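You operate a simulated robot arm through the tools that you are given. There is no shell and no other tool.

Carry out the task below with a simulated two-armed robot. There is one attempt and no reset: what you move stays moved.

JOB
Hold the valve marked 56 in the clamp, close it, then stand it in the leak tester.
Fine: Free the clamp again and slide the clear hood over the valve.

Only the result counts: the job must be done as asked and must still hold three seconds after the hand-in. Knocking over, shifting, dropping, spilling or breaking anything else fails it.

ROBOT AND FRAMES
Two 7-joint arms with two-finger parallel grippers on one trunk that stands fixed in place. Base frame: the origin is at the foot of the trunk, x ahead of it, y to its left, z up. Lengths are in mm, angles in degrees, forces in N, time in s.
The left shoulder is at [30, 119, 1060], the right one opposite. With the tool pointing down near the work surface each hand reaches from about 260 to 680 mm from the base axis, measured 20 degrees to its own side. Payload 3.43 kg a hand.
The tool frame of a hand sits at the grasp point between the pads (the TCP): z along the fingers, y along the line on which they close. The tips reach 30 mm beyond it. Largest opening 94 mm; finger width 28, thickness 10; the body of the gripper, 50 by 96 mm, starts 55 mm behind the TCP.
Orientation is that of the tool frame in the base frame, as [roll, pitch, yaw] about the fixed x, y, z axes, in that order (R = Rz(yaw) Ry(pitch) Rx(roll)). With the fingers straight down and closing along the base's y, the tool's x points along the base's -x, its y along +y and its z along -z.

CONTROLS
- The arms move only by the tool play_rows. It takes "left_commands", "right_commands" or both (then of equal length, played together; a hand with none holds still); each is a list of rows, each a list of 3 entries, a list of its own where there are three numbers: the shift along the tool's x, y, z in mm, then the turn, a rotation vector about the tool's x, y, z in degrees, then the finger opening in mm, from 0 to 94. In form: [[[x, y, z], [wx, wy, wz], hand], ...]. A call has 1 to 20 rows; each row is the pose to reach, as a shift and turn from the pose commanded when the call began, along the tool's axes at that moment. Rows are played at 5 a second. More than 50 mm and 8.6 degrees between two rows, or a gripper value outside its range, and nothing of the call is played. Where a pose cannot be reached the arm comes as near as it can. A force on the tool above 90 N (or 10 N above the force at the start of the call, whichever is more), or a blocked arm, ends the call early, and 0.2 s more pass. The fingers move at their own pace (about 72 mm/s each) and stop on an object; they squeeze with about 39 N. The grip force told is the motor's: it shows also when the fingers shut on nothing. Time passes only in rows, and 0.2 s behind the last, so rows that repeat a pose let the fingers close. It gives the time, the measured TCP pose, the force on the tool (base axes), the opening and the grip force at its end, in the units of the frame above (readings bear some noise), with the torque about the TCP (base axes, N m) and any sound that the robot's microphone picked up, and new pictures: "views" is both (left out), scene, wrist or none (wrist: the cameras of the hands that moved).
- Cameras (640 x 400 px; columns grow to the right, rows downward): "scene" is now at [42.1, 2.7, 1759.6]; the picture's right is [0.04, -1.00, 0.00], its down [-0.81, -0.03, -0.59] and it looks along [0.58, 0.02, -0.81] (base axes); focal length 311 px, centre (320, 200). "left" rides on the left gripper at [76, -14, -102] in its tool frame; the picture's right is [0.18, 0.98, 0.00], its down [-0.75, 0.14, -0.64] and it looks along [-0.63, 0.12, 0.77] (tool axes); focal length 243 px, centre (320, 200). "right" rides on the right gripper at [76, 14, -102] in its tool frame; the picture's right is [-0.18, 0.98, 0.00], its down [-0.75, -0.14, -0.64] and it looks along [-0.63, -0.12, 0.77] (tool axes); focal length 243 px, centre (320, 200). There is no depth. A picture from a camera that has moved, and an enlarged one, comes with that camera's place and axes in the base frame and with its lens.
- slide_trunk(by): slides the trunk up (or, below 0, down) by that many mm; the arms and the scene camera ride with it, the base frame stays. It gives what a move gives, with no picture.
- pan_tilt(pan, tilt): turns the head with the scene camera to pan (to the left, within 143 degrees either way) and tilt (down, from -29 to 69), counted from straight ahead of the robot. It gives what a move gives, and a new picture of the scene camera.
- zoom(camera, box): a new picture of the part [left, top, right, bottom] of that camera's present view, enlarged. It takes no simulated time.
- sign_off(): hands the job in; it is judged then, once.

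Places have to be worked out from the pictures, the camera data and where the tool is seen. Open the grippers and draw the arms clear of the work before you hand the job in, unless the task says otherwise.

The tools are called after "Call:" by a JSON object that holds its "method" and its "body". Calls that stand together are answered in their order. play_rows: Moves the arms, as the interface text tells. Its arguments: {"type":"object","properties":{"left_commands":{"type":"array","items":{"type":"array"}},"right_commands":{"type":"array","items":{"type":"array"}},"views":{"type":"string","enum":["both","scene","wrist","none"]}},"required":[]} The other tools are called the same way: slide_trunk (by) slides the trunk up or down; pan_tilt (pan, tilt) turns the head that bears the scene camera; zoom (camera, box) takes an enlarged picture of a part of a camera's view; sign_off () hands the job in.

At the start:

```text
clock: 0.0
left_position: [441.3, 265.7, 1195.1]
left_tool_rot: [180.0, 0.0, 180.0]
left_wrist_force: [0.9, -0.2, -0.5]
left_ft_torque: [-0.01, -0.01, -0.06]
left_grip_width: 94.1
left_finger_force: 0.0
right_position: [460.8, -205.4, 1233.8]
right_tool_rot: [-179.9, 0.0, -180.0]
right_wrist_force: [-0.2, 0.4, -0.6]
right_ft_torque: [-0.01, -0.01, 0.06]
right_grip_width: 94.2
right_finger_force: 0.0
trunk travel left (down, up): [-325.0, 85.0]
head pan, tilt: [2.3, 54.2]
```

scene: 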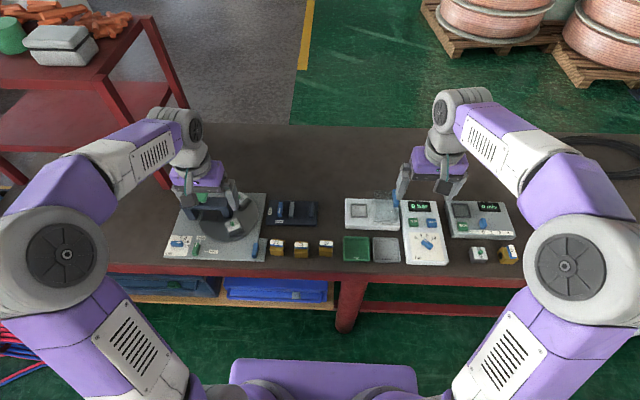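
right: 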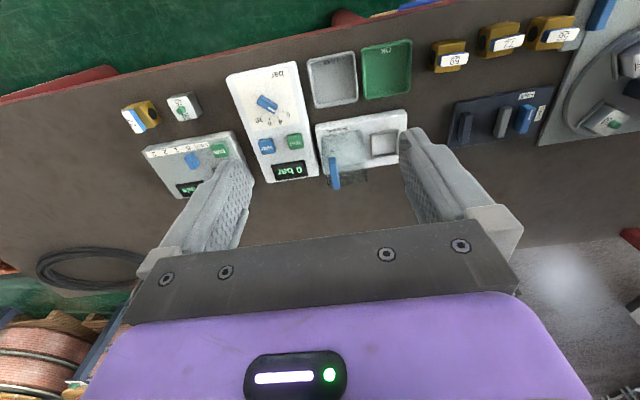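
left: 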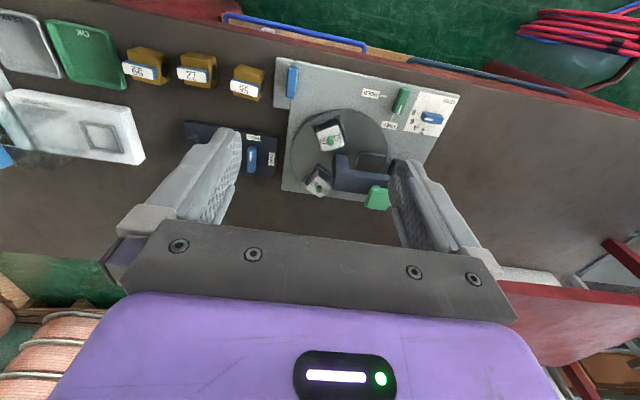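

I start by looking closely at the stations on the bench with enlarged pictures, before moving anything.

Call:
{"method": "zoom", "body": {"camera": "scene", "box": [150, 180, 340, 270]}}

Call:
{"method": "zoom", "body": {"camera": "scene", "box": [330, 180, 530, 275]}}

Call:
{"method": "zoom", "body": {"camera": "right", "box": [100, 20, 420, 220]}}

Call:
{"method": "zoom", "body": {"camera": "left", "box": [240, 50, 480, 220]}}

Call:
{"method": "zoom", "body": {"camera": "left", "box": [0, 0, 300, 190]}}

Call:
{"method": "zoom", "body": {"camera": "right", "box": [400, 0, 640, 150]}}

```text
3.37 times, centred on (245, 225) of scene
camera zoom: at [42.1, 2.7, 1759.6], right [0.04, -1.0, 0.0], down [-0.81, -0.03, -0.59], along [0.58, 0.02, -0.81], focal length 1049 px, centre (573, 116)
```

zoom: 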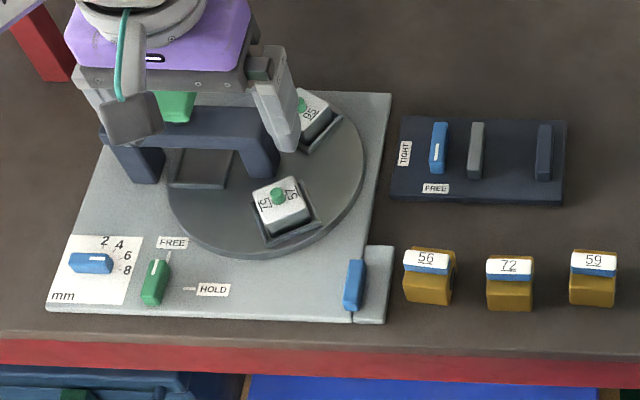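

```text
3.20 times, centred on (430, 228) of scene
camera zoom: at [42.1, 2.7, 1759.6], right [0.04, -1.0, 0.0], down [-0.81, -0.03, -0.59], along [0.58, 0.02, -0.81], focal length 996 px, centre (-32, 112)
```

zoom: 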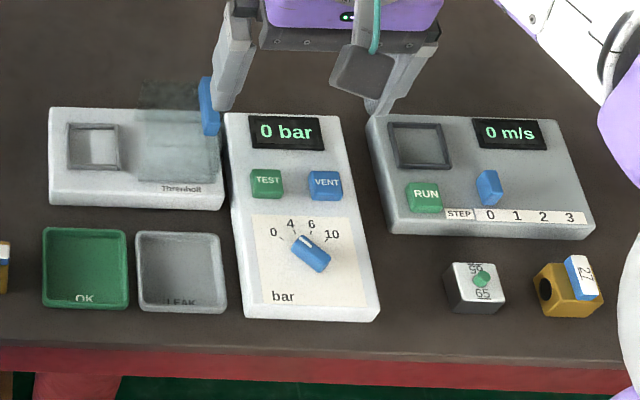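

```text
2.00 times, centred on (260, 120) of right
camera zoom: at [382.5, -192.5, 1335.7], right [0.18, 0.98, 0.0], down [0.75, -0.14, 0.64], along [0.63, -0.12, -0.77], focal length 485 px, centre (440, 360)
```

zoom: 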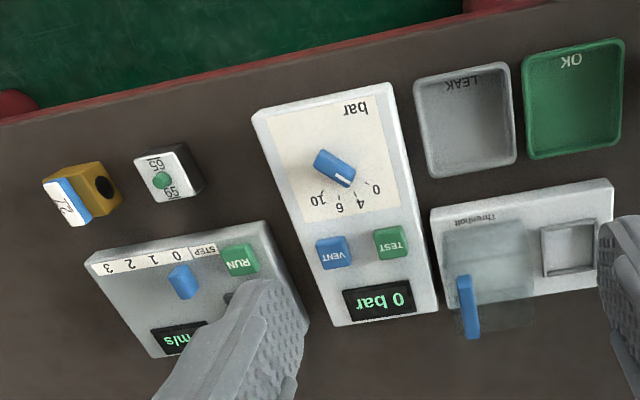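

```text
2.35 times, centred on (360, 135) of left
camera zoom: at [365.0, 251.2, 1296.6], right [-0.18, 0.98, 0.0], down [0.75, 0.14, 0.64], along [0.63, 0.12, -0.77], focal length 571 px, centre (226, 353)
```

zoom: 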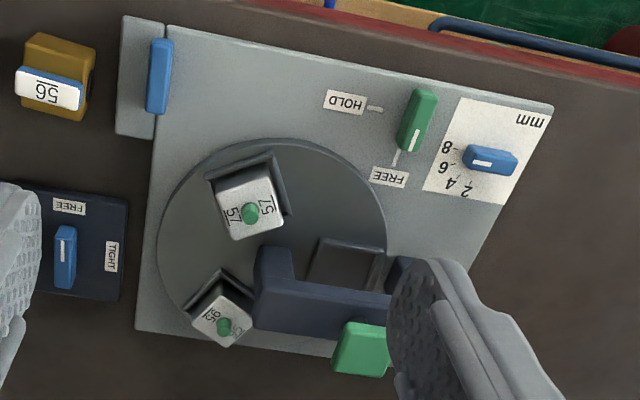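

```text
2.11 times, centred on (150, 95) of left
camera zoom: at [365.0, 251.2, 1296.6], right [-0.18, 0.98, 0.0], down [0.75, 0.14, 0.64], along [0.63, 0.12, -0.77], focal length 511 px, centre (678, 421)
```

zoom: 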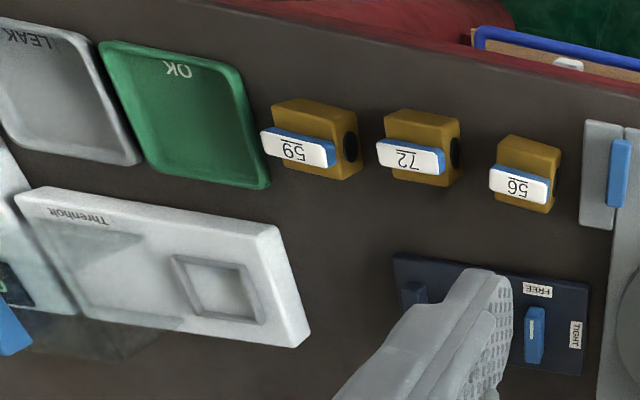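

```text
2.67 times, centred on (520, 75) of right
camera zoom: at [382.5, -192.5, 1335.7], right [0.18, 0.98, 0.0], down [0.75, -0.14, 0.64], along [0.63, -0.12, -0.77], focal length 647 px, centre (-213, 533)
```

zoom: 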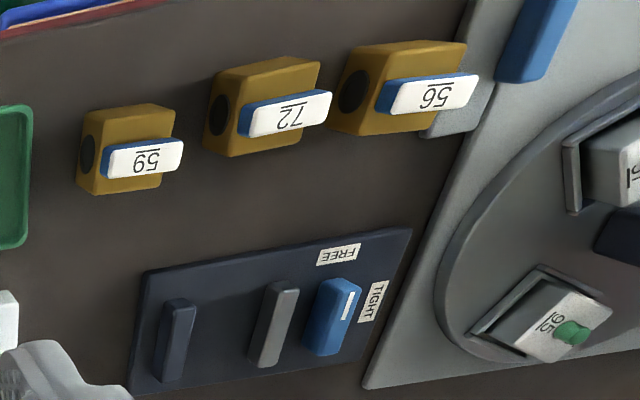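

The valves stand near y≈+154 (56), the clamp about (627,118), and the leak tester pocket about (640,-112). I bring the left hand over the clamp and the right hand back a bit over the tester for close, sharp views, staying well above everything.

Call:
{"method": "play_rows", "body": {"left_commands": [[[-12, -25, 30], [0, 0, 0], 94], [[-24, -50, 60], [0, 0, 0], 94], [[-36, -75, 90], [0, 0, 0], 94], [[-48, -100, 120], [0, 0, 0], 94], [[-60, -125, 150], [0, 0, 0], 94], [[-71, -148, 180], [0, 0, 0], 94]], "right_commands": [[[-5, 12, 30], [0, 0, 0], 94], [[-10, 24, 60], [0, 0, 0], 94], [[-15, 36, 90], [0, 0, 0], 94], [[-20, 48, 120], [0, 0, 0], 94], [[-25, 60, 150], [0, 0, 0], 94], [[-30, 70, 180], [0, 0, 0], 94]]}}

```text
clock: 1.4
left_position: [514.5, 115.9, 1015.7]
left_tool_rot: [-180.0, 0.0, 180.0]
left_wrist_force: [-0.4, 1.0, -0.2]
left_ft_torque: [0.0, 0.02, 0.01]
left_grip_width: 94.2
left_finger_force: 0.1
right_position: [493.6, -137.9, 1053.7]
right_tool_rot: [180.0, 0.0, 180.0]
right_wrist_force: [-0.3, 0.7, -0.7]
right_ft_torque: [0.04, 0.01, 0.02]
right_grip_width: 94.0
right_finger_force: 0.0
trunk travel left (down, up): [-325.0, 85.0]
head pan, tilt: [2.3, 54.2]
camera scene: at [43.8, 2.4, 1759.5], right [0.04, -1.0, 0.0], down [-0.81, -0.03, -0.58], along [0.58, 0.02, -0.81], focal length 311 px, centre (320, 200)
camera right: at [416.9, -124.4, 1156.0], right [0.18, 0.98, 0.0], down [0.75, -0.14, 0.64], along [0.63, -0.12, -0.77], focal length 243 px, centre (320, 200)
camera left: at [437.0, 103.0, 1116.2], right [-0.18, 0.98, 0.0], down [0.75, 0.14, 0.64], along [0.63, 0.12, -0.77], focal length 243 px, centre (320, 200)
```

scene: 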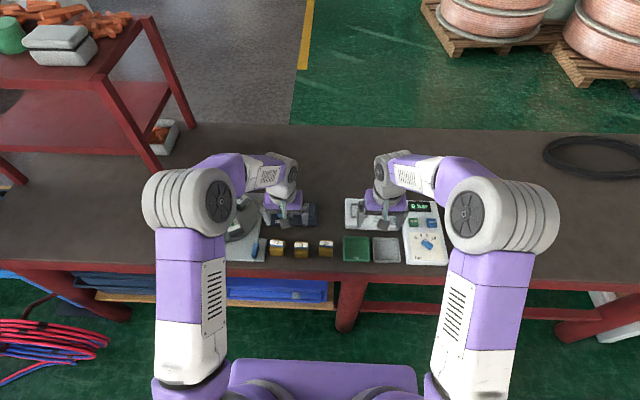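
right: 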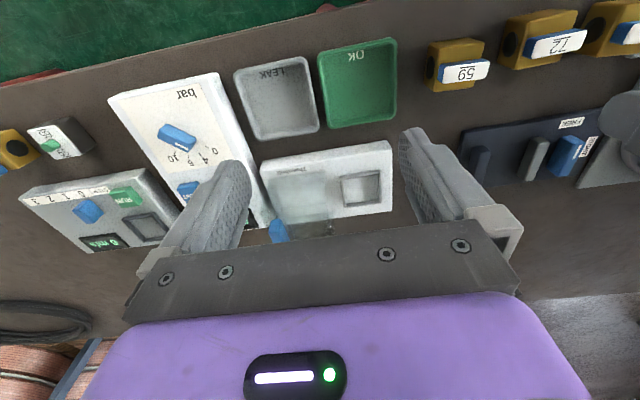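
left: 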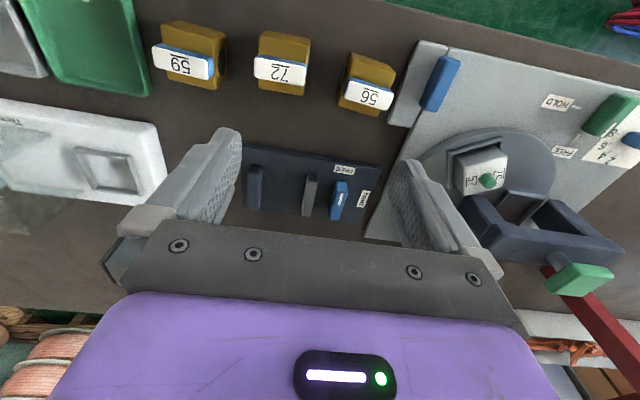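

Call:
{"method": "zoom", "body": {"camera": "left", "box": [220, 40, 480, 240]}}

Call:
{"method": "zoom", "body": {"camera": "left", "box": [320, 40, 420, 120]}}

Call:
{"method": "zoom", "body": {"camera": "right", "box": [220, 120, 420, 250]}}

Call:
{"method": "zoom", "body": {"camera": "right", "box": [400, 0, 640, 150]}}

```text
2.00 times, centred on (350, 140) of left
camera zoom: at [437.0, 103.0, 1116.2], right [-0.18, 0.98, 0.0], down [0.75, 0.14, 0.64], along [0.63, 0.12, -0.77], focal length 485 px, centre (260, 320)
```

zoom: 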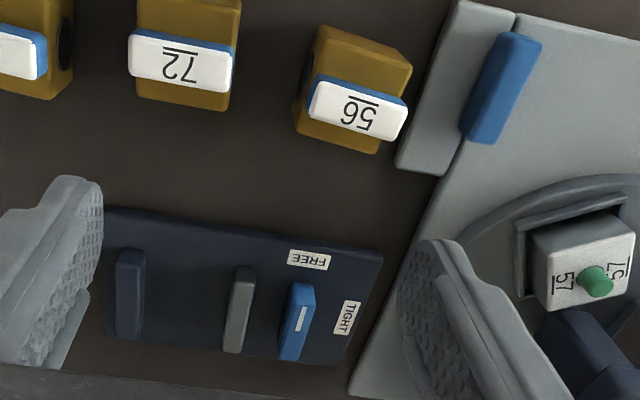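

```text
5.00 times, centred on (370, 80) of left
camera zoom: at [437.0, 103.0, 1116.2], right [-0.18, 0.98, 0.0], down [0.75, 0.14, 0.64], along [0.63, 0.12, -0.77], focal length 1213 px, centre (70, 800)
```

zoom: 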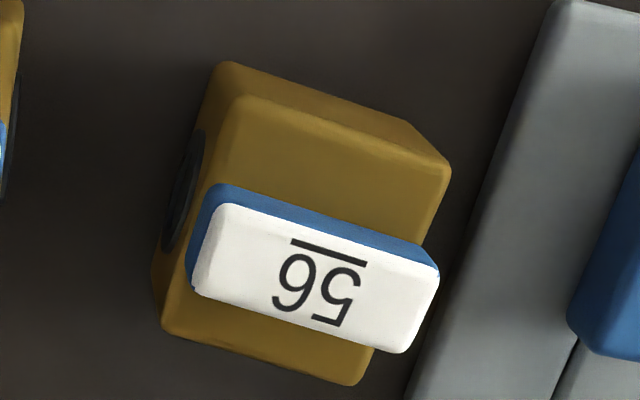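

```text
3.08 times, centred on (320, 185) of right
camera zoom: at [416.9, -124.4, 1156.0], right [0.18, 0.98, 0.0], down [0.75, -0.14, 0.64], along [0.63, -0.12, -0.77], focal length 746 px, centre (320, 246)
```

zoom: 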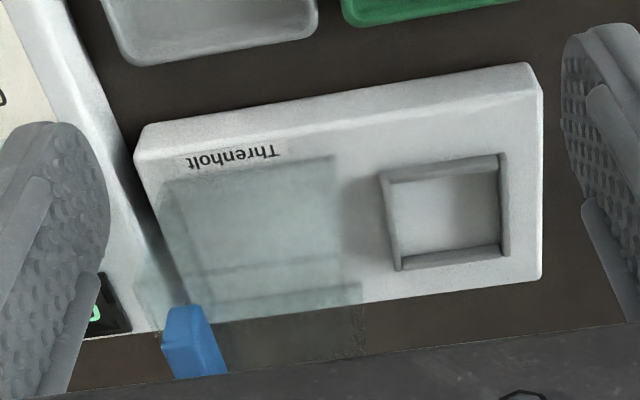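

```text
2.67 times, centred on (520, 75) of right
camera zoom: at [416.9, -124.4, 1156.0], right [0.18, 0.98, 0.0], down [0.75, -0.14, 0.64], along [0.63, -0.12, -0.77], focal length 647 px, centre (-213, 533)
```

zoom: 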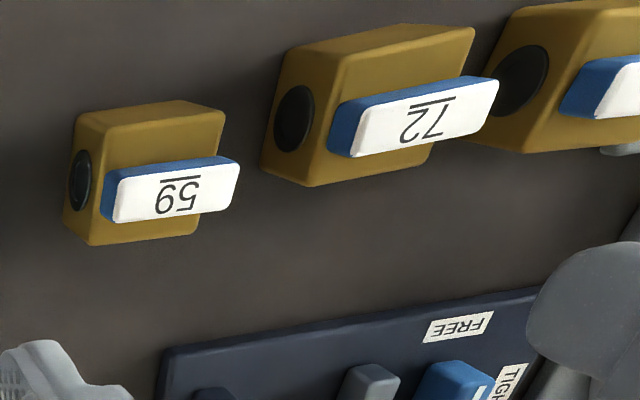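

Everything appears roughly base-aligned: the valve 56 body is about 40 mm square at (493,157), the table near z≈850. I move both hands closer for detailed views of the clamp and of the tester.

Call:
{"method": "play_rows", "body": {"left_commands": [[[-15, 0, 18], [0, 0, 0], 94], [[-30, 0, 36], [0, 0, 0], 94], [[-45, 0, 54], [0, 0, 0], 94]], "right_commands": [[[-20, 5, 30], [0, 0, 0], 94], [[-40, 10, 60], [0, 0, 0], 94], [[-60, 15, 90], [0, 0, 0], 94]], "views": "wrist"}}

```text
clock: 2.2
left_position: [560.1, 115.8, 957.6]
left_tool_rot: [-179.9, 0.0, 180.0]
left_wrist_force: [1.1, 0.1, 0.6]
left_ft_torque: [-0.02, 0.05, -0.04]
left_grip_width: 93.8
left_finger_force: 0.0
right_position: [552.7, -118.4, 960.9]
right_tool_rot: [180.0, -0.1, 180.0]
right_wrist_force: [-0.3, 0.7, 0.1]
right_ft_torque: [0.02, 0.04, 0.0]
right_grip_width: 94.1
right_finger_force: 0.1
trunk travel left (down, up): [-325.0, 85.0]
head pan, tilt: [2.3, 54.2]
camera right: at [475.9, -104.4, 1062.7], right [0.18, 0.98, 0.0], down [0.75, -0.14, 0.64], along [0.63, -0.12, -0.77], focal length 243 px, centre (320, 200)
camera left: at [483.0, 102.5, 1060.1], right [-0.18, 0.98, 0.0], down [0.75, 0.14, 0.64], along [0.63, 0.12, -0.77], focal length 243 px, centre (320, 200)
```

right: 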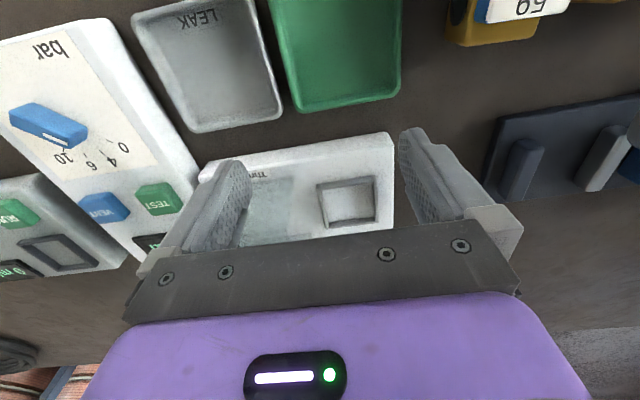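
left: 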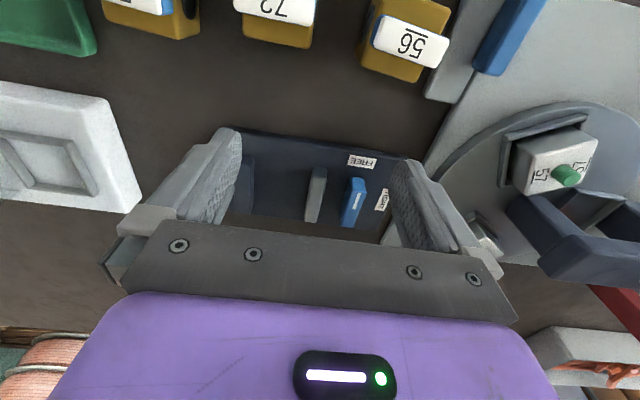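

Call:
{"method": "zoom", "body": {"camera": "left", "box": [230, 120, 420, 240]}}

Call:
{"method": "zoom", "body": {"camera": "right", "box": [200, 120, 420, 250]}}

Call:
{"method": "zoom", "body": {"camera": "left", "box": [340, 0, 480, 100]}}

Call:
{"method": "zoom", "body": {"camera": "scene", "box": [250, 190, 410, 270]}}

```text
3.33 times, centred on (325, 180) of left
camera zoom: at [483.0, 102.5, 1060.1], right [-0.18, 0.98, 0.0], down [0.75, 0.14, 0.64], along [0.63, 0.12, -0.77], focal length 809 px, centre (303, 267)
```

zoom: 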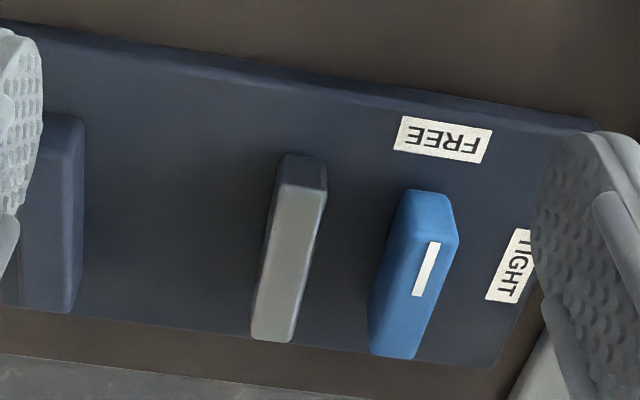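

```text
2.91 times, centred on (310, 185) of right
camera zoom: at [475.9, -104.4, 1062.7], right [0.18, 0.98, 0.0], down [0.75, -0.14, 0.64], along [0.63, -0.12, -0.77], focal length 706 px, centre (349, 244)
```

zoom: 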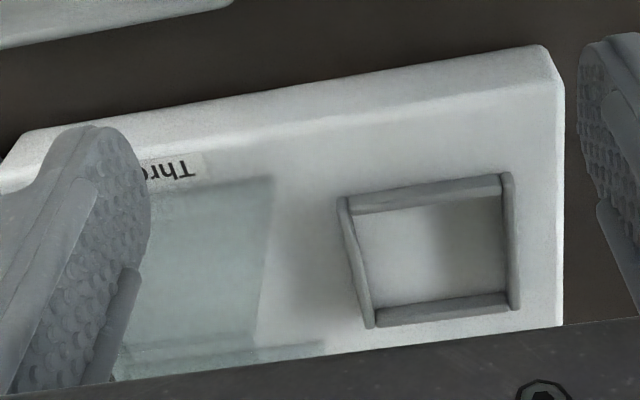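

```text
4.00 times, centred on (410, 50) of left
camera zoom: at [483.0, 102.5, 1060.1], right [-0.18, 0.98, 0.0], down [0.75, 0.14, 0.64], along [0.63, 0.12, -0.77], focal length 970 px, centre (-40, 800)
```

zoom: 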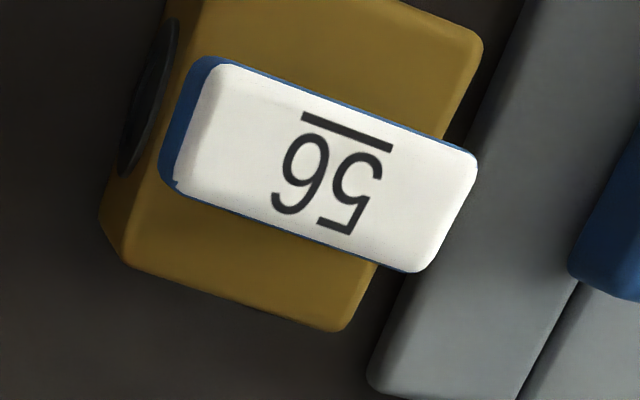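

```text
4.00 times, centred on (330, 230) of scene
camera zoom: at [45.4, 2.7, 1759.4], right [0.04, -1.0, 0.0], down [-0.81, -0.03, -0.58], along [0.58, 0.02, -0.81], focal length 1245 px, centre (280, 80)
```

zoom: 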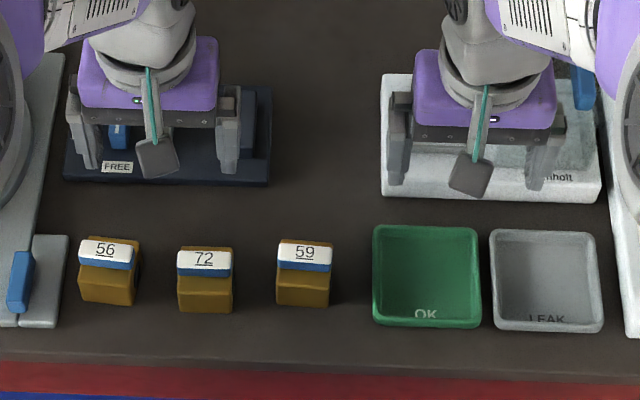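

The valve body is about 40×40×32 mm (top z≈881, handle top z≈900), centre ≈(493,157), turned about −5°. The clamp gap runs y≈62–119, x≈606–666. I turn the left hand so its fingers close along x and hover over valve 56.

Call:
{"method": "play_rows", "body": {"left_commands": [[[5.6, 3.4, -4], [0, 0, 7.9], 94], [[11.2, 6.8, -8], [0, 0, 15.8], 94], [[16.8, 10.2, -12], [0, 0, 23.7], 94], [[22.4, 13.6, -16], [0, 0, 31.6], 94], [[28, 17, -20], [0, 0, 39.5], 94], [[33.6, 20.4, -24], [0, 0, 47.4], 94], [[39.2, 23.8, -28], [0, 0, 55.3], 94], [[44.8, 27.2, -28], [0, 0, 63.2], 94], [[50.4, 30.6, -28], [0, 0, 71.1], 94], [[56, 34, -28], [0, 0, 79], 94], [[61.6, 37.4, -28], [0, 0, 87], 94], [[67, 41, -28], [0, 0, 95], 94]]}}

```text
clock: 4.8
left_position: [490.6, 159.0, 990.8]
left_tool_rot: [179.9, 0.0, 84.8]
left_wrist_force: [-0.4, 0.5, 0.0]
left_ft_torque: [-0.01, 0.02, -0.01]
left_grip_width: 93.9
left_finger_force: 0.0
right_position: [550.2, -119.0, 962.8]
right_tool_rot: [-180.0, -0.1, -180.0]
right_wrist_force: [-0.1, 0.4, 0.5]
right_ft_torque: [0.02, -0.02, -0.05]
right_grip_width: 93.8
right_finger_force: 0.0
trunk travel left (down, up): [-325.0, 85.0]
head pan, tilt: [2.3, 54.2]
camera scene: at [41.9, 2.9, 1759.6], right [0.04, -1.0, 0.0], down [-0.81, -0.03, -0.59], along [0.58, 0.02, -0.81], focal length 311 px, centre (320, 200)
camera left: at [482.5, 236.3, 1091.2], right [1.0, 0.1, 0.0], down [0.07, -0.76, 0.64], along [0.06, -0.64, -0.77], focal length 243 px, centre (320, 200)
```

scene: 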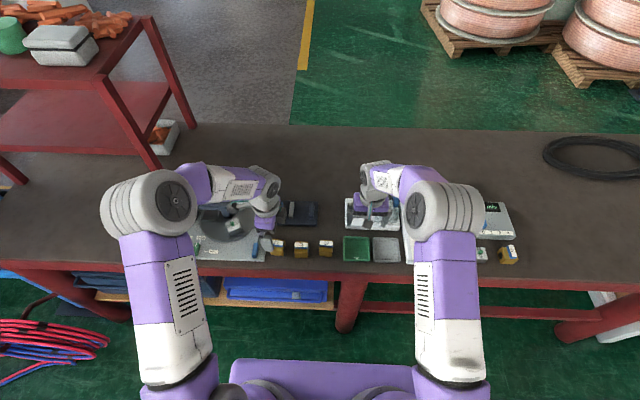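
left: 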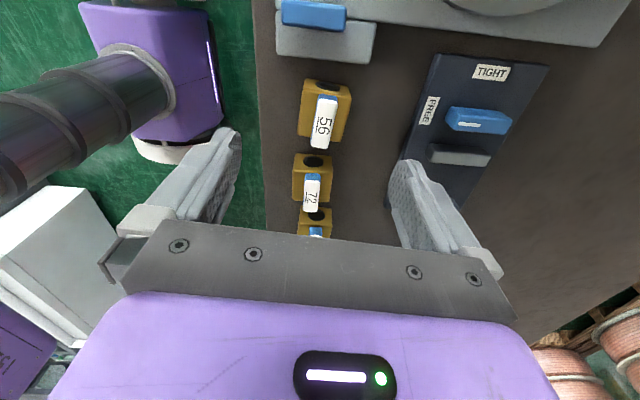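

The view now looks along −y over the valve row; I enlarge it to refine valve 56's place and the clamp geometry from this second direction.

Call:
{"method": "zoom", "body": {"camera": "left", "box": [280, 60, 380, 160]}}

Call:
{"method": "zoom", "body": {"camera": "left", "box": [380, 40, 560, 200]}}

```text
4.00 times, centred on (330, 110) of left
camera zoom: at [482.5, 236.3, 1091.2], right [1.0, 0.1, 0.0], down [0.07, -0.76, 0.64], along [0.06, -0.64, -0.77], focal length 970 px, centre (280, 560)
```

zoom: 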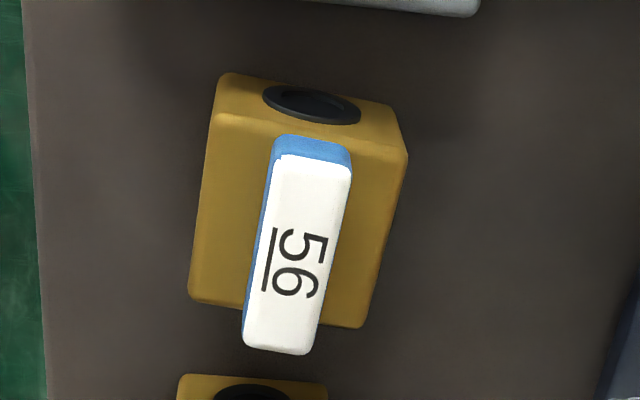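

```text
2.50 times, centred on (470, 120) of left
camera zoom: at [482.5, 236.3, 1091.2], right [1.0, 0.1, 0.0], down [0.07, -0.76, 0.64], along [0.06, -0.64, -0.77], focal length 606 px, centre (-55, 400)
```

zoom: 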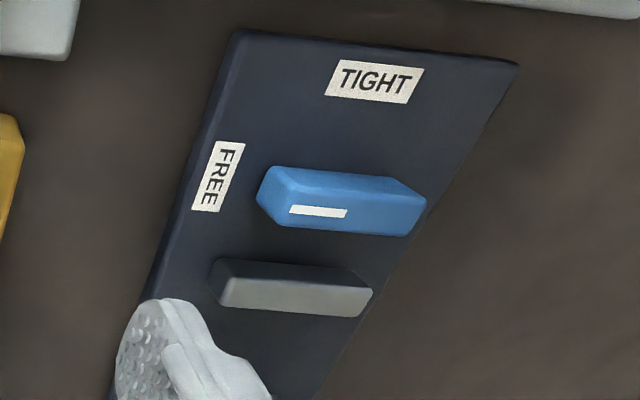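

Both views agree: body centre (493,157), yaw about −5.5°. I lower the left hand straight down around it (tips still ~12 mm above the table) before closing.

Call:
{"method": "play_rows", "body": {"left_commands": [[[0, 0, 30], [0, 0, 0], 94], [[0, 0, 60], [0, 0, 0], 94], [[0, 0, 80], [0, 0, 0], 94], [[0, 0, 95], [0, 0, 0], 94], [[0, 0, 95], [0, 0, 0], 94]], "views": "wrist"}}

```text
clock: 6.0
left_position: [489.9, 158.9, 894.7]
left_tool_rot: [-180.0, 0.0, 85.0]
left_wrist_force: [-0.4, -0.1, 0.5]
left_ft_torque: [0.02, 0.0, 0.03]
left_grip_width: 94.0
left_finger_force: 0.0
right_position: [551.3, -118.4, 962.9]
right_tool_rot: [180.0, 0.0, -179.9]
right_wrist_force: [0.3, 0.3, 0.1]
right_ft_torque: [-0.05, 0.03, -0.01]
right_grip_width: 93.9
right_finger_force: 0.2
trunk travel left (down, up): [-325.0, 85.0]
head pan, tilt: [2.3, 54.2]
camera left: at [481.7, 236.3, 995.6], right [1.0, 0.1, 0.0], down [0.07, -0.76, 0.64], along [0.06, -0.64, -0.77], focal length 243 px, centre (320, 200)
```

left: 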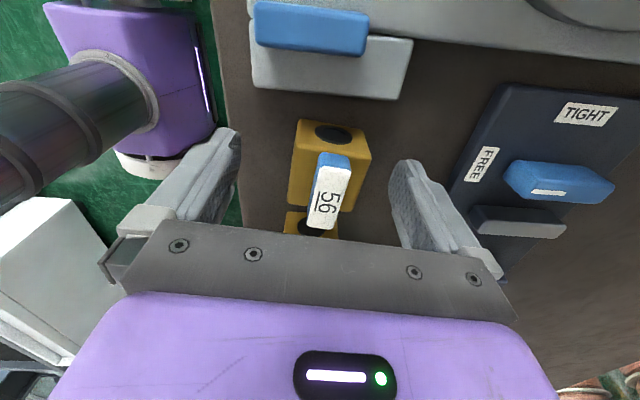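

The valve sits between the fingers, about 4 mm towards +x of the grip centre; I shift to centre and close.

Call:
{"method": "play_rows", "body": {"left_commands": [[[0, 3.5, 0], [0, 0, 0], 94], [[0, 3.5, 0], [0, 0, 0], 70], [[0, 3.5, 0], [0, 0, 0], 50], [[0, 3.5, 0], [0, 0, 0], 30], [[0, 3.5, 0], [0, 0, 0], 30], [[0, 3.5, 0], [0, 0, 0], 30]], "views": "wrist"}}

```text
clock: 7.4
left_position: [493.3, 158.9, 893.6]
left_tool_rot: [180.0, 0.0, 85.0]
left_wrist_force: [1.2, -0.1, 0.9]
left_ft_torque: [-0.02, -0.06, -0.05]
left_grip_width: 41.4
left_finger_force: 38.7
right_position: [551.4, -119.2, 961.1]
right_tool_rot: [179.9, 0.0, -179.9]
right_wrist_force: [-0.4, 0.0, -0.2]
right_ft_torque: [-0.02, 0.02, 0.0]
right_grip_width: 94.2
right_finger_force: 0.1
trunk travel left (down, up): [-325.0, 85.0]
head pan, tilt: [2.3, 54.2]
camera left: at [485.6, 235.8, 995.3], right [1.0, 0.1, 0.0], down [0.07, -0.76, 0.64], along [0.06, -0.64, -0.77], focal length 243 px, centre (320, 200)
```

left: 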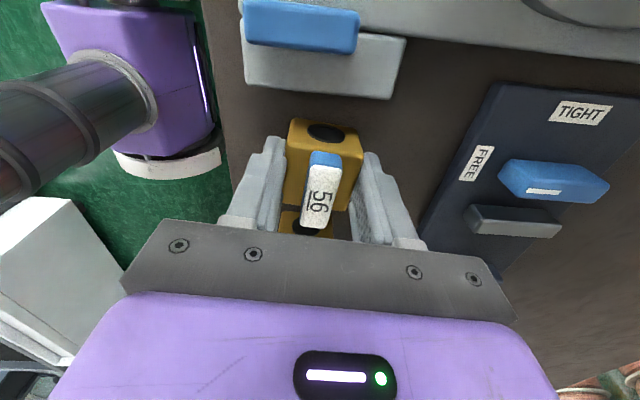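

Gripped: 41.4 mm across, force 38.7 N. I lift it, carry it above the clamp gap (636, 87) and straighten it to yaw 90, staying high.

Call:
{"method": "play_rows", "body": {"left_commands": [[[0, 0, -20], [0, 0, 0], 30], [[0, 0, -50], [0, 0, 0], 30], [[0, 0, -75], [0, 0, 0], 30], [[-14.8, 37.1, -75], [0, 0, -1.25], 30], [[-29.6, 74.2, -75], [0, 0, -2.5], 30], [[-44.4, 111.3, -75], [0, 0, -3.75], 30], [[-59.2, 148.4, -75], [0, 0, -5], 30], [[-59.2, 148.4, -75], [0, 0, -5], 30]]}}

```text
clock: 9.2
left_position: [638.7, 84.6, 970.6]
left_tool_rot: [179.9, 0.0, 89.9]
left_wrist_force: [-0.4, -0.5, -3.7]
left_ft_torque: [0.0, -0.01, 0.02]
left_grip_width: 41.5
left_finger_force: 39.2
right_position: [550.6, -116.6, 962.7]
right_tool_rot: [180.0, 0.0, -180.0]
right_wrist_force: [-0.1, 0.8, -0.6]
right_ft_torque: [-0.02, -0.02, 0.02]
right_grip_width: 94.0
right_finger_force: 0.0
trunk travel left (down, up): [-325.0, 85.0]
head pan, tilt: [2.3, 54.2]
camera scene: at [41.4, 3.6, 1759.6], right [0.04, -1.0, 0.0], down [-0.81, -0.03, -0.59], along [0.58, 0.02, -0.81], focal length 311 px, centre (320, 200)
camera left: at [624.0, 161.0, 1071.9], right [0.98, 0.18, 0.0], down [0.14, -0.75, 0.64], along [0.12, -0.63, -0.77], focal length 243 px, centre (320, 200)
```

scene: 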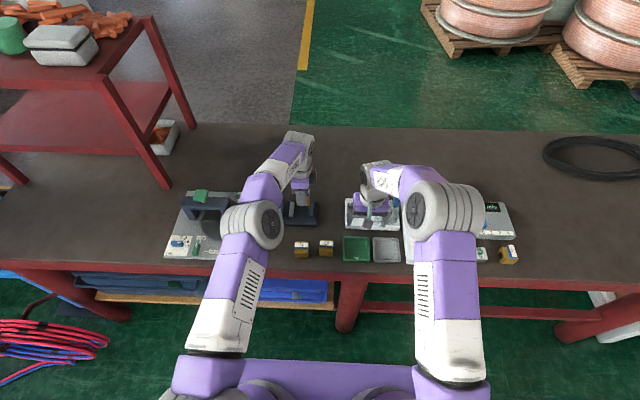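
left: 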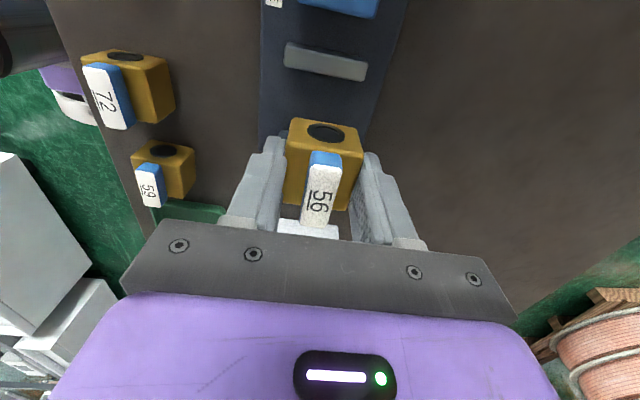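

Weight about 3.7 N, reach is fine. I zoom to check the valve's alignment over the gap before lowering.

Call:
{"method": "zoom", "body": {"camera": "left", "box": [230, 0, 430, 130]}}

Call:
{"method": "zoom", "body": {"camera": "left", "box": [220, 100, 420, 250]}}

```text
3.08 times, centred on (330, 65) of left
camera zoom: at [624.0, 161.0, 1071.9], right [0.98, 0.18, 0.0], down [0.14, -0.75, 0.64], along [0.12, -0.63, -0.77], focal length 746 px, centre (289, 615)
```

zoom: 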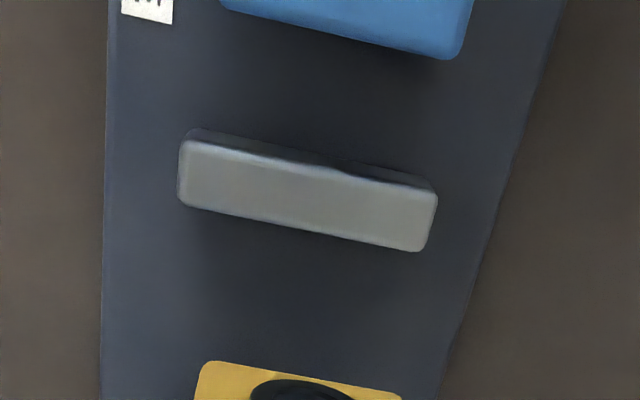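

```text
2.67 times, centred on (320, 175) of left
camera zoom: at [624.0, 161.0, 1071.9], right [0.98, 0.18, 0.0], down [0.14, -0.75, 0.64], along [0.12, -0.63, -0.77], focal length 647 px, centre (320, 267)
```

zoom: 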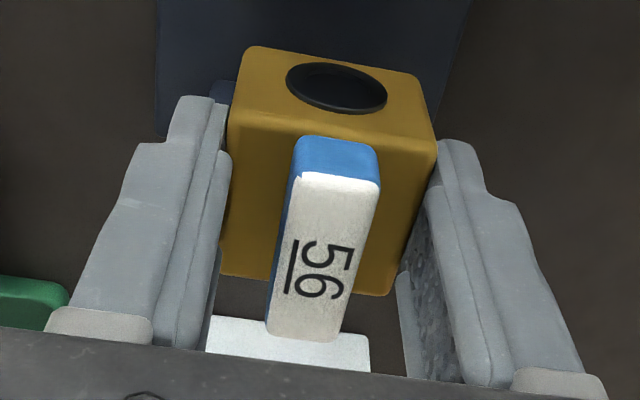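

By the jaws' image the valve is ~4 mm too far in +x and about 2–3 mm too close to the fixed jaw; I correct that and lower to just above the clamp floor.

Call:
{"method": "play_rows", "body": {"left_commands": [[[3, -3.5, 0], [0, 0, 0], 30], [[3, -3.5, 30], [0, 0, 0], 30], [[3, -3.5, 48], [0, 0, 0], 30], [[3, -3.5, 60], [0, 0, 0], 30], [[3, -3.5, 60], [0, 0, 0], 30]], "views": "wrist"}}

```text
clock: 10.4
left_position: [634.0, 90.9, 910.2]
left_tool_rot: [-179.9, -0.1, 90.1]
left_wrist_force: [0.4, -0.6, -3.7]
left_ft_torque: [-0.02, -0.02, 0.0]
left_grip_width: 41.5
left_finger_force: 39.2
right_position: [551.4, -117.8, 962.8]
right_tool_rot: [180.0, -0.1, 180.0]
right_wrist_force: [-0.6, -0.5, 0.6]
right_ft_torque: [-0.01, 0.0, -0.01]
right_grip_width: 93.8
right_finger_force: 0.0
trunk travel left (down, up): [-325.0, 85.0]
head pan, tilt: [2.3, 54.2]
camera left: at [619.3, 167.8, 1011.0], right [0.98, 0.18, 0.0], down [0.14, -0.75, 0.64], along [0.12, -0.63, -0.77], focal length 243 px, centre (320, 200)
```

left: 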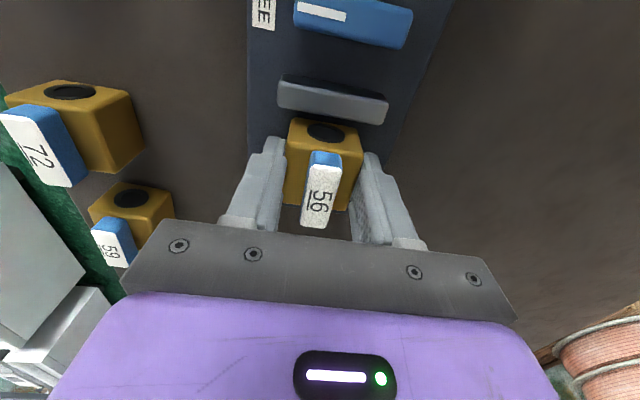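

The valve hangs centred in the gap (jaw at y≈119, x 605–665). I lower it the last millimetres and watch the force.

Call:
{"method": "play_rows", "body": {"left_commands": [[[0, 0, 2], [0, 0, 0], 30], [[0, 0, 4], [0, 0, 0], 30], [[0, 0, 5], [0, 0, 0], 30], [[0, 0, 6], [0, 0, 0], 30]], "views": "none"}}

```text
clock: 11.4
left_position: [632.9, 91.2, 905.0]
left_tool_rot: [179.8, 0.0, 90.0]
left_wrist_force: [-2.1, 4.2, 10.4]
left_ft_torque: [-0.18, 0.43, -0.15]
left_grip_width: 41.6
left_finger_force: 39.1
right_position: [549.9, -118.3, 962.6]
right_tool_rot: [180.0, 0.1, -179.9]
right_wrist_force: [-0.3, -0.7, 0.2]
right_ft_torque: [0.0, 0.01, -0.02]
right_grip_width: 93.9
right_finger_force: 0.1
trunk travel left (down, up): [-325.0, 85.0]
head pan, tilt: [2.3, 54.2]
```

Contact with the clamp floor (force went from −3.7 to +10 N). I open the fingers and draw straight up.

Call:
{"method": "play_rows", "body": {"left_commands": [[[0, 0, -1], [0, 0, 0], 45], [[0, 0, -1], [0, 0, 0], 60], [[0, 0, -1], [0, 0, 0], 75], [[0, 0, -1], [0, 0, 0], 80], [[0, 0, -25], [0, 0, 0], 80], [[0, 0, -55], [0, 0, 0], 80], [[0, 0, -90], [0, 0, 0], 80]]}}

```text
clock: 13.0
left_position: [634.0, 89.7, 992.1]
left_tool_rot: [180.0, 0.0, 89.9]
left_wrist_force: [0.5, -0.3, -0.3]
left_ft_torque: [0.0, 0.01, 0.01]
left_grip_width: 80.2
left_finger_force: 0.0
right_position: [549.5, -118.6, 963.5]
right_tool_rot: [-179.9, 0.1, -179.9]
right_wrist_force: [-0.3, 0.4, 1.0]
right_ft_torque: [0.01, -0.02, -0.02]
right_grip_width: 94.1
right_finger_force: 0.2
trunk travel left (down, up): [-325.0, 85.0]
head pan, tilt: [2.3, 54.2]
camera scene: at [41.3, 2.5, 1759.6], right [0.04, -1.0, 0.0], down [-0.81, -0.03, -0.59], along [0.59, 0.02, -0.81], focal length 311 px, centre (320, 200)
camera left: at [618.3, 165.6, 1093.8], right [0.98, 0.18, 0.0], down [0.14, -0.75, 0.64], along [0.12, -0.63, -0.77], focal length 243 px, centre (320, 200)
```

scene: 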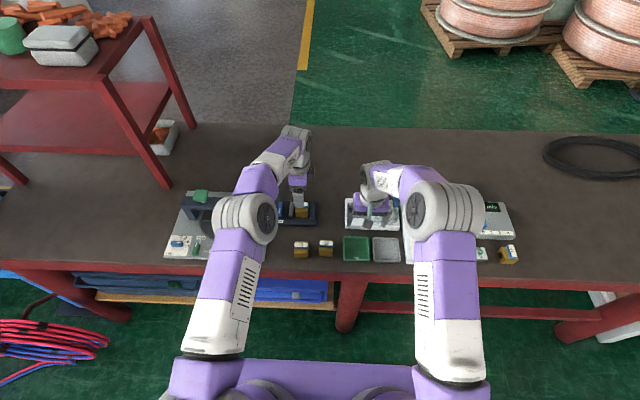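
left: 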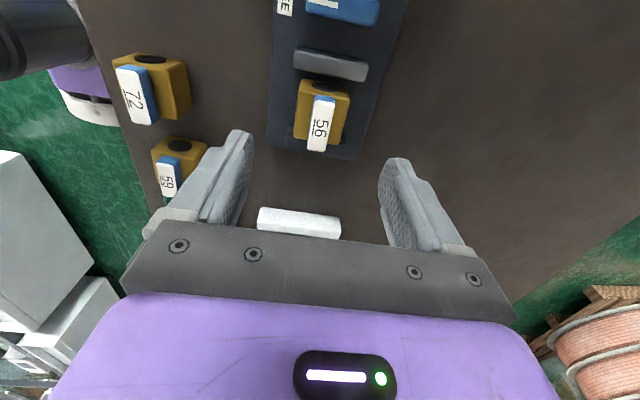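

The valve stands between the jaws. Next the lever: I turn the left hand back to yaw 180 and look at the lever from the robot's side.

Call:
{"method": "play_rows", "body": {"left_commands": [[[6, -4.5, 0], [0, 0, -8.2], 80], [[12, -9, 0], [0, 0, -16.4], 80], [[18, -13.5, 0], [0, 0, -24.6], 80], [[24, -18, 0], [0, 0, -32.8], 70], [[30, -22.5, 0], [0, 0, -41], 60], [[36, -27, 0], [0, 0, -49.2], 50], [[42, -31.5, 0], [0, 0, -57.4], 50], [[48, -36, 0], [0, 0, -65.6], 50], [[54, -40.5, 2], [0, 0, -73.8], 50], [[60, -45, 4], [0, 0, -82], 50], [[68, -49, 5], [0, 0, -90], 50]], "views": "wrist"}}

Call:
{"method": "zoom", "body": {"camera": "left", "box": [200, 90, 440, 240]}}

```text
clock: 15.4
left_position: [583.6, 156.5, 989.0]
left_tool_rot: [180.0, 0.0, -179.8]
left_wrist_force: [0.2, 0.0, -0.4]
left_ft_torque: [0.0, 0.01, 0.0]
left_grip_width: 50.1
left_finger_force: 0.1
right_position: [551.6, -118.0, 961.8]
right_tool_rot: [-179.9, 0.0, -179.9]
right_wrist_force: [0.4, -0.2, -0.5]
right_ft_torque: [0.0, -0.01, 0.0]
right_grip_width: 94.0
right_finger_force: 0.2
trunk travel left (down, up): [-325.0, 85.0]
head pan, tilt: [2.3, 54.2]
camera left: at [506.7, 142.4, 1090.3], right [-0.19, 0.98, 0.0], down [0.75, 0.14, 0.64], along [0.63, 0.12, -0.77], focal length 243 px, centre (320, 200)
```

left: 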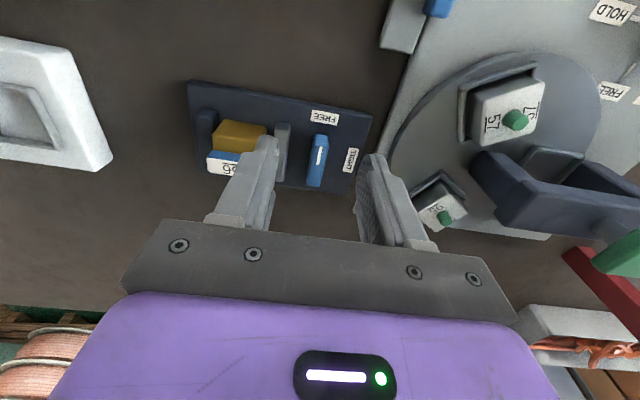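

```text
2.67 times, centred on (320, 165) of left
camera zoom: at [506.7, 142.4, 1090.3], right [-0.19, 0.98, 0.0], down [0.75, 0.14, 0.64], along [0.63, 0.12, -0.77], focal length 647 px, centre (320, 293)
```

zoom: 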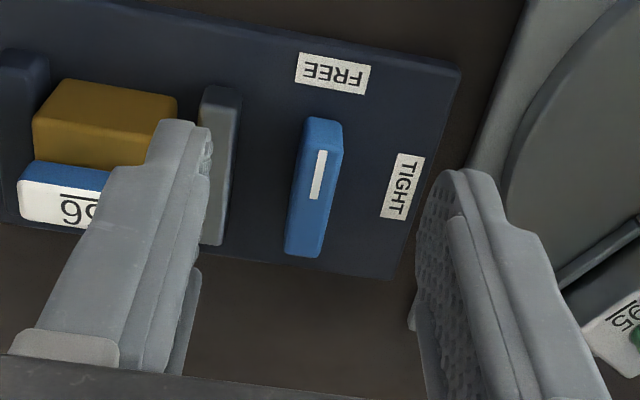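

The lever's pivot is about (634.5,162.6), bar 47×14 mm, top z≈883; FREE is towards −x, TIGHT towards +y, so it must turn 90° clockwise seen from above. I move above it with the fingers at 32 mm and go down partway.

Call:
{"method": "play_rows", "body": {"left_commands": [[[-25, 3, 0], [0, 0, 0], 32], [[-51, 6, 0], [0, 0, 0], 32], [[-51, 6, 30], [0, 0, 0], 32], [[-51, 6, 55], [0, 0, 0], 32], [[-51, 6, 55], [0, 0, 0], 32]], "views": "wrist"}}

Call:
{"method": "zoom", "body": {"camera": "left", "box": [220, 90, 420, 240]}}

```text
clock: 16.6
left_position: [634.2, 163.7, 934.8]
left_tool_rot: [-180.0, 0.0, -180.0]
left_wrist_force: [-0.7, 0.6, 0.5]
left_ft_torque: [0.02, -0.02, -0.01]
left_grip_width: 32.0
left_finger_force: 0.0
right_position: [551.3, -118.5, 963.5]
right_tool_rot: [-180.0, 0.0, 180.0]
right_wrist_force: [0.4, 0.0, -0.7]
right_ft_torque: [0.0, 0.03, 0.01]
right_grip_width: 94.0
right_finger_force: 0.1
trunk travel left (down, up): [-325.0, 85.0]
head pan, tilt: [2.3, 54.2]
camera left: at [557.1, 149.1, 1034.9], right [-0.18, 0.98, 0.0], down [0.75, 0.14, 0.64], along [0.63, 0.12, -0.77], focal length 243 px, centre (320, 200)
```

left: 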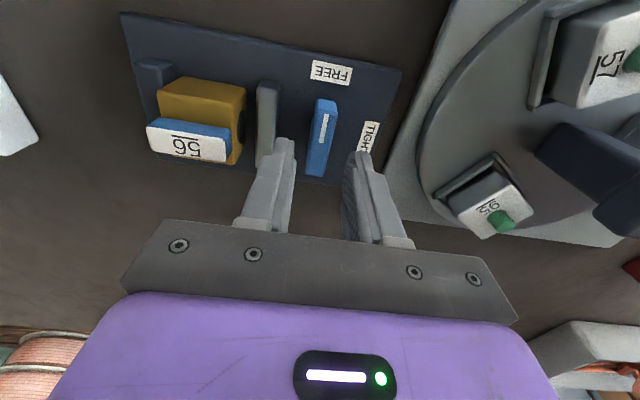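

```text
2.67 times, centred on (320, 165) of left
camera zoom: at [557.1, 149.1, 1034.9], right [-0.18, 0.98, 0.0], down [0.75, 0.14, 0.64], along [0.63, 0.12, -0.77], focal length 647 px, centre (320, 293)
```

zoom: 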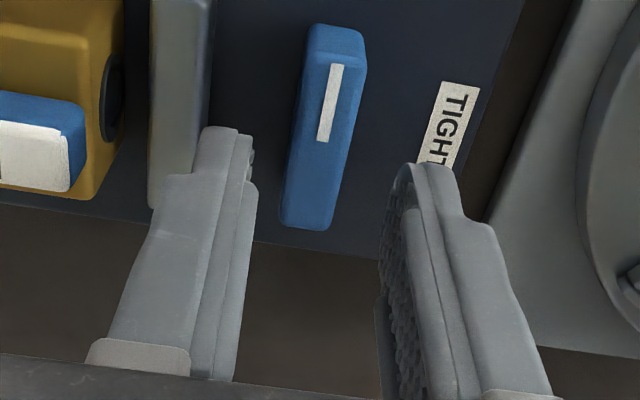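

Lever centre (634.6,163) lines up with the grip point. I lower 36 mm and close on the lever.

Call:
{"method": "play_rows", "body": {"left_commands": [[[0, -0.5, 18], [0, 0, 0], 32], [[0, -0.5, 36], [0, 0, 0], 32], [[0, -0.5, 36], [0, 0, 0], 32], [[0, -0.5, 36], [0, 0, 0], 5], [[0, -0.5, 36], [0, 0, 0], 5], [[0, -0.5, 36], [0, 0, 0], 5]], "views": "wrist"}}

```text
clock: 18.0
left_position: [634.7, 161.9, 896.7]
left_tool_rot: [179.9, 0.0, -180.0]
left_wrist_force: [-0.9, 8.8, 0.1]
left_ft_torque: [0.1, -0.27, 0.02]
left_grip_width: 15.0
left_finger_force: 44.5
right_position: [550.2, -117.4, 962.7]
right_tool_rot: [179.9, 0.0, -179.9]
right_wrist_force: [0.0, 0.1, 0.3]
right_ft_torque: [0.0, -0.04, 0.01]
right_grip_width: 93.8
right_finger_force: 0.1
trunk travel left (down, up): [-325.0, 85.0]
head pan, tilt: [2.3, 54.2]
camera left: at [558.6, 148.9, 997.4], right [-0.18, 0.98, 0.0], down [0.75, 0.14, 0.64], along [0.63, 0.12, -0.77], focal length 243 px, centre (320, 200)
```

left: 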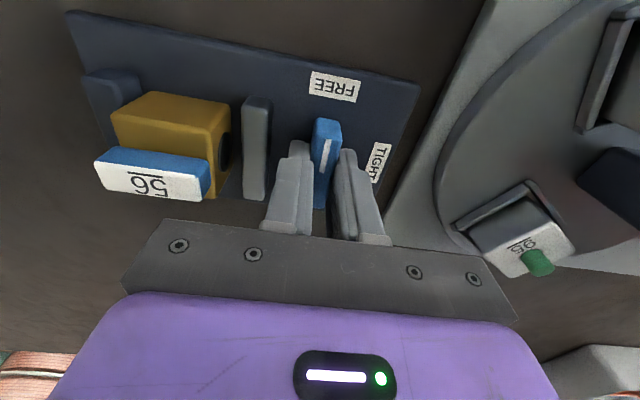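

The lever is held at 15 mm. I rotate it 90° clockwise (about +tool z) in small rows.

Call:
{"method": "play_rows", "body": {"left_commands": [[[0, 0.7, 0], [0, 0, 7.5], 5], [[0, 0.7, 0], [0, 0, 15], 5], [[0, 0.7, 0], [0, 0, 22.5], 5], [[0, 0.7, 0], [0, 0, 30], 5], [[0, 0.7, 0], [0, 0, 37.5], 5], [[0, 0.7, 0], [0, 0, 45], 5]], "views": "wrist"}}

```text
clock: 19.4
left_position: [635.6, 161.2, 895.8]
left_tool_rot: [-180.0, 0.0, 134.9]
left_wrist_force: [-0.5, 4.8, -6.7]
left_ft_torque: [-0.14, -0.36, 0.0]
left_grip_width: 15.2
left_finger_force: 45.2
right_position: [550.9, -117.8, 962.0]
right_tool_rot: [-179.9, 0.0, -180.0]
right_wrist_force: [0.2, -1.0, 0.1]
right_ft_torque: [-0.01, -0.01, -0.02]
right_grip_width: 93.8
right_finger_force: 0.0
trunk travel left (down, up): [-325.0, 85.0]
head pan, tilt: [2.3, 54.2]
camera left: at [571.0, 207.0, 997.5], right [0.57, 0.82, 0.0], down [0.63, -0.43, 0.64], along [0.53, -0.36, -0.77], focal length 243 px, centre (320, 200)
```

left: 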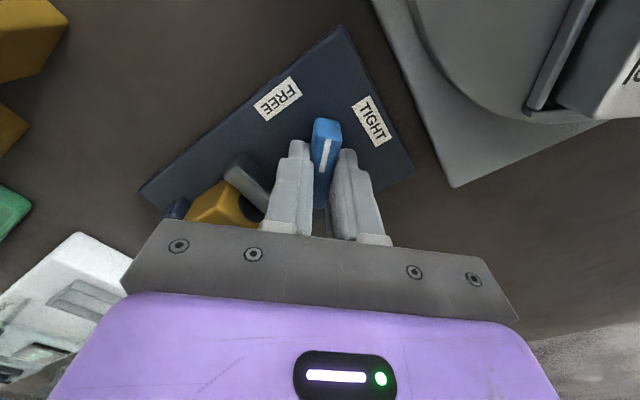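

The lever turns freely and the jaw is closing in on the valve. I continue through the remaining 45°.

Call:
{"method": "play_rows", "body": {"left_commands": [[[0, 0, 0], [0, 0, 7.5], 5], [[0, 0, 0], [0, 0, 15], 5], [[0, 0, 0], [0, 0, 22.5], 5], [[0, 0, 0], [0, 0, 30], 5], [[0, 0, 0], [0, 0, 37.5], 5], [[0, 0, 0], [0, 0, 45], 5], [[0, 0, 0], [0, 0, 47], 5], [[0, 0, 0], [0, 0, 47], 5]], "views": "wrist"}}

```text
clock: 21.2
left_position: [635.3, 161.3, 896.8]
left_tool_rot: [-179.8, 0.2, 88.0]
left_wrist_force: [-9.1, -4.3, -17.2]
left_ft_torque: [-0.21, -0.47, 1.4]
left_grip_width: 14.7
left_finger_force: 45.0
right_position: [551.5, -119.3, 962.1]
right_tool_rot: [-179.9, 0.0, 180.0]
right_wrist_force: [0.5, -0.6, -0.9]
right_ft_torque: [-0.02, -0.01, -0.01]
right_grip_width: 94.3
right_finger_force: 0.1
trunk travel left (down, up): [-325.0, 85.0]
head pan, tilt: [2.3, 54.2]
camera left: at [623.2, 239.8, 997.4], right [0.99, 0.15, 0.0], down [0.12, -0.76, 0.64], along [0.09, -0.64, -0.77], focal length 243 px, centre (320, 200)
```

left: 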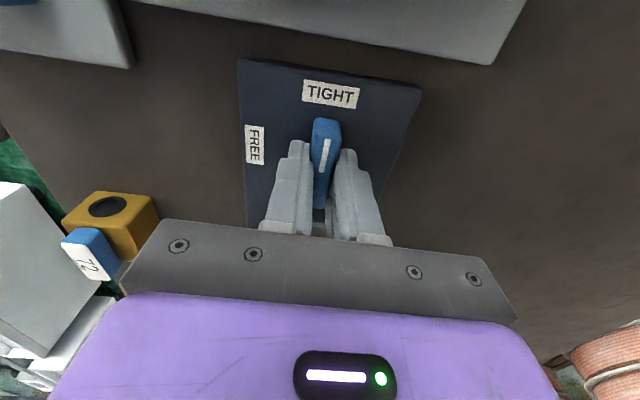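

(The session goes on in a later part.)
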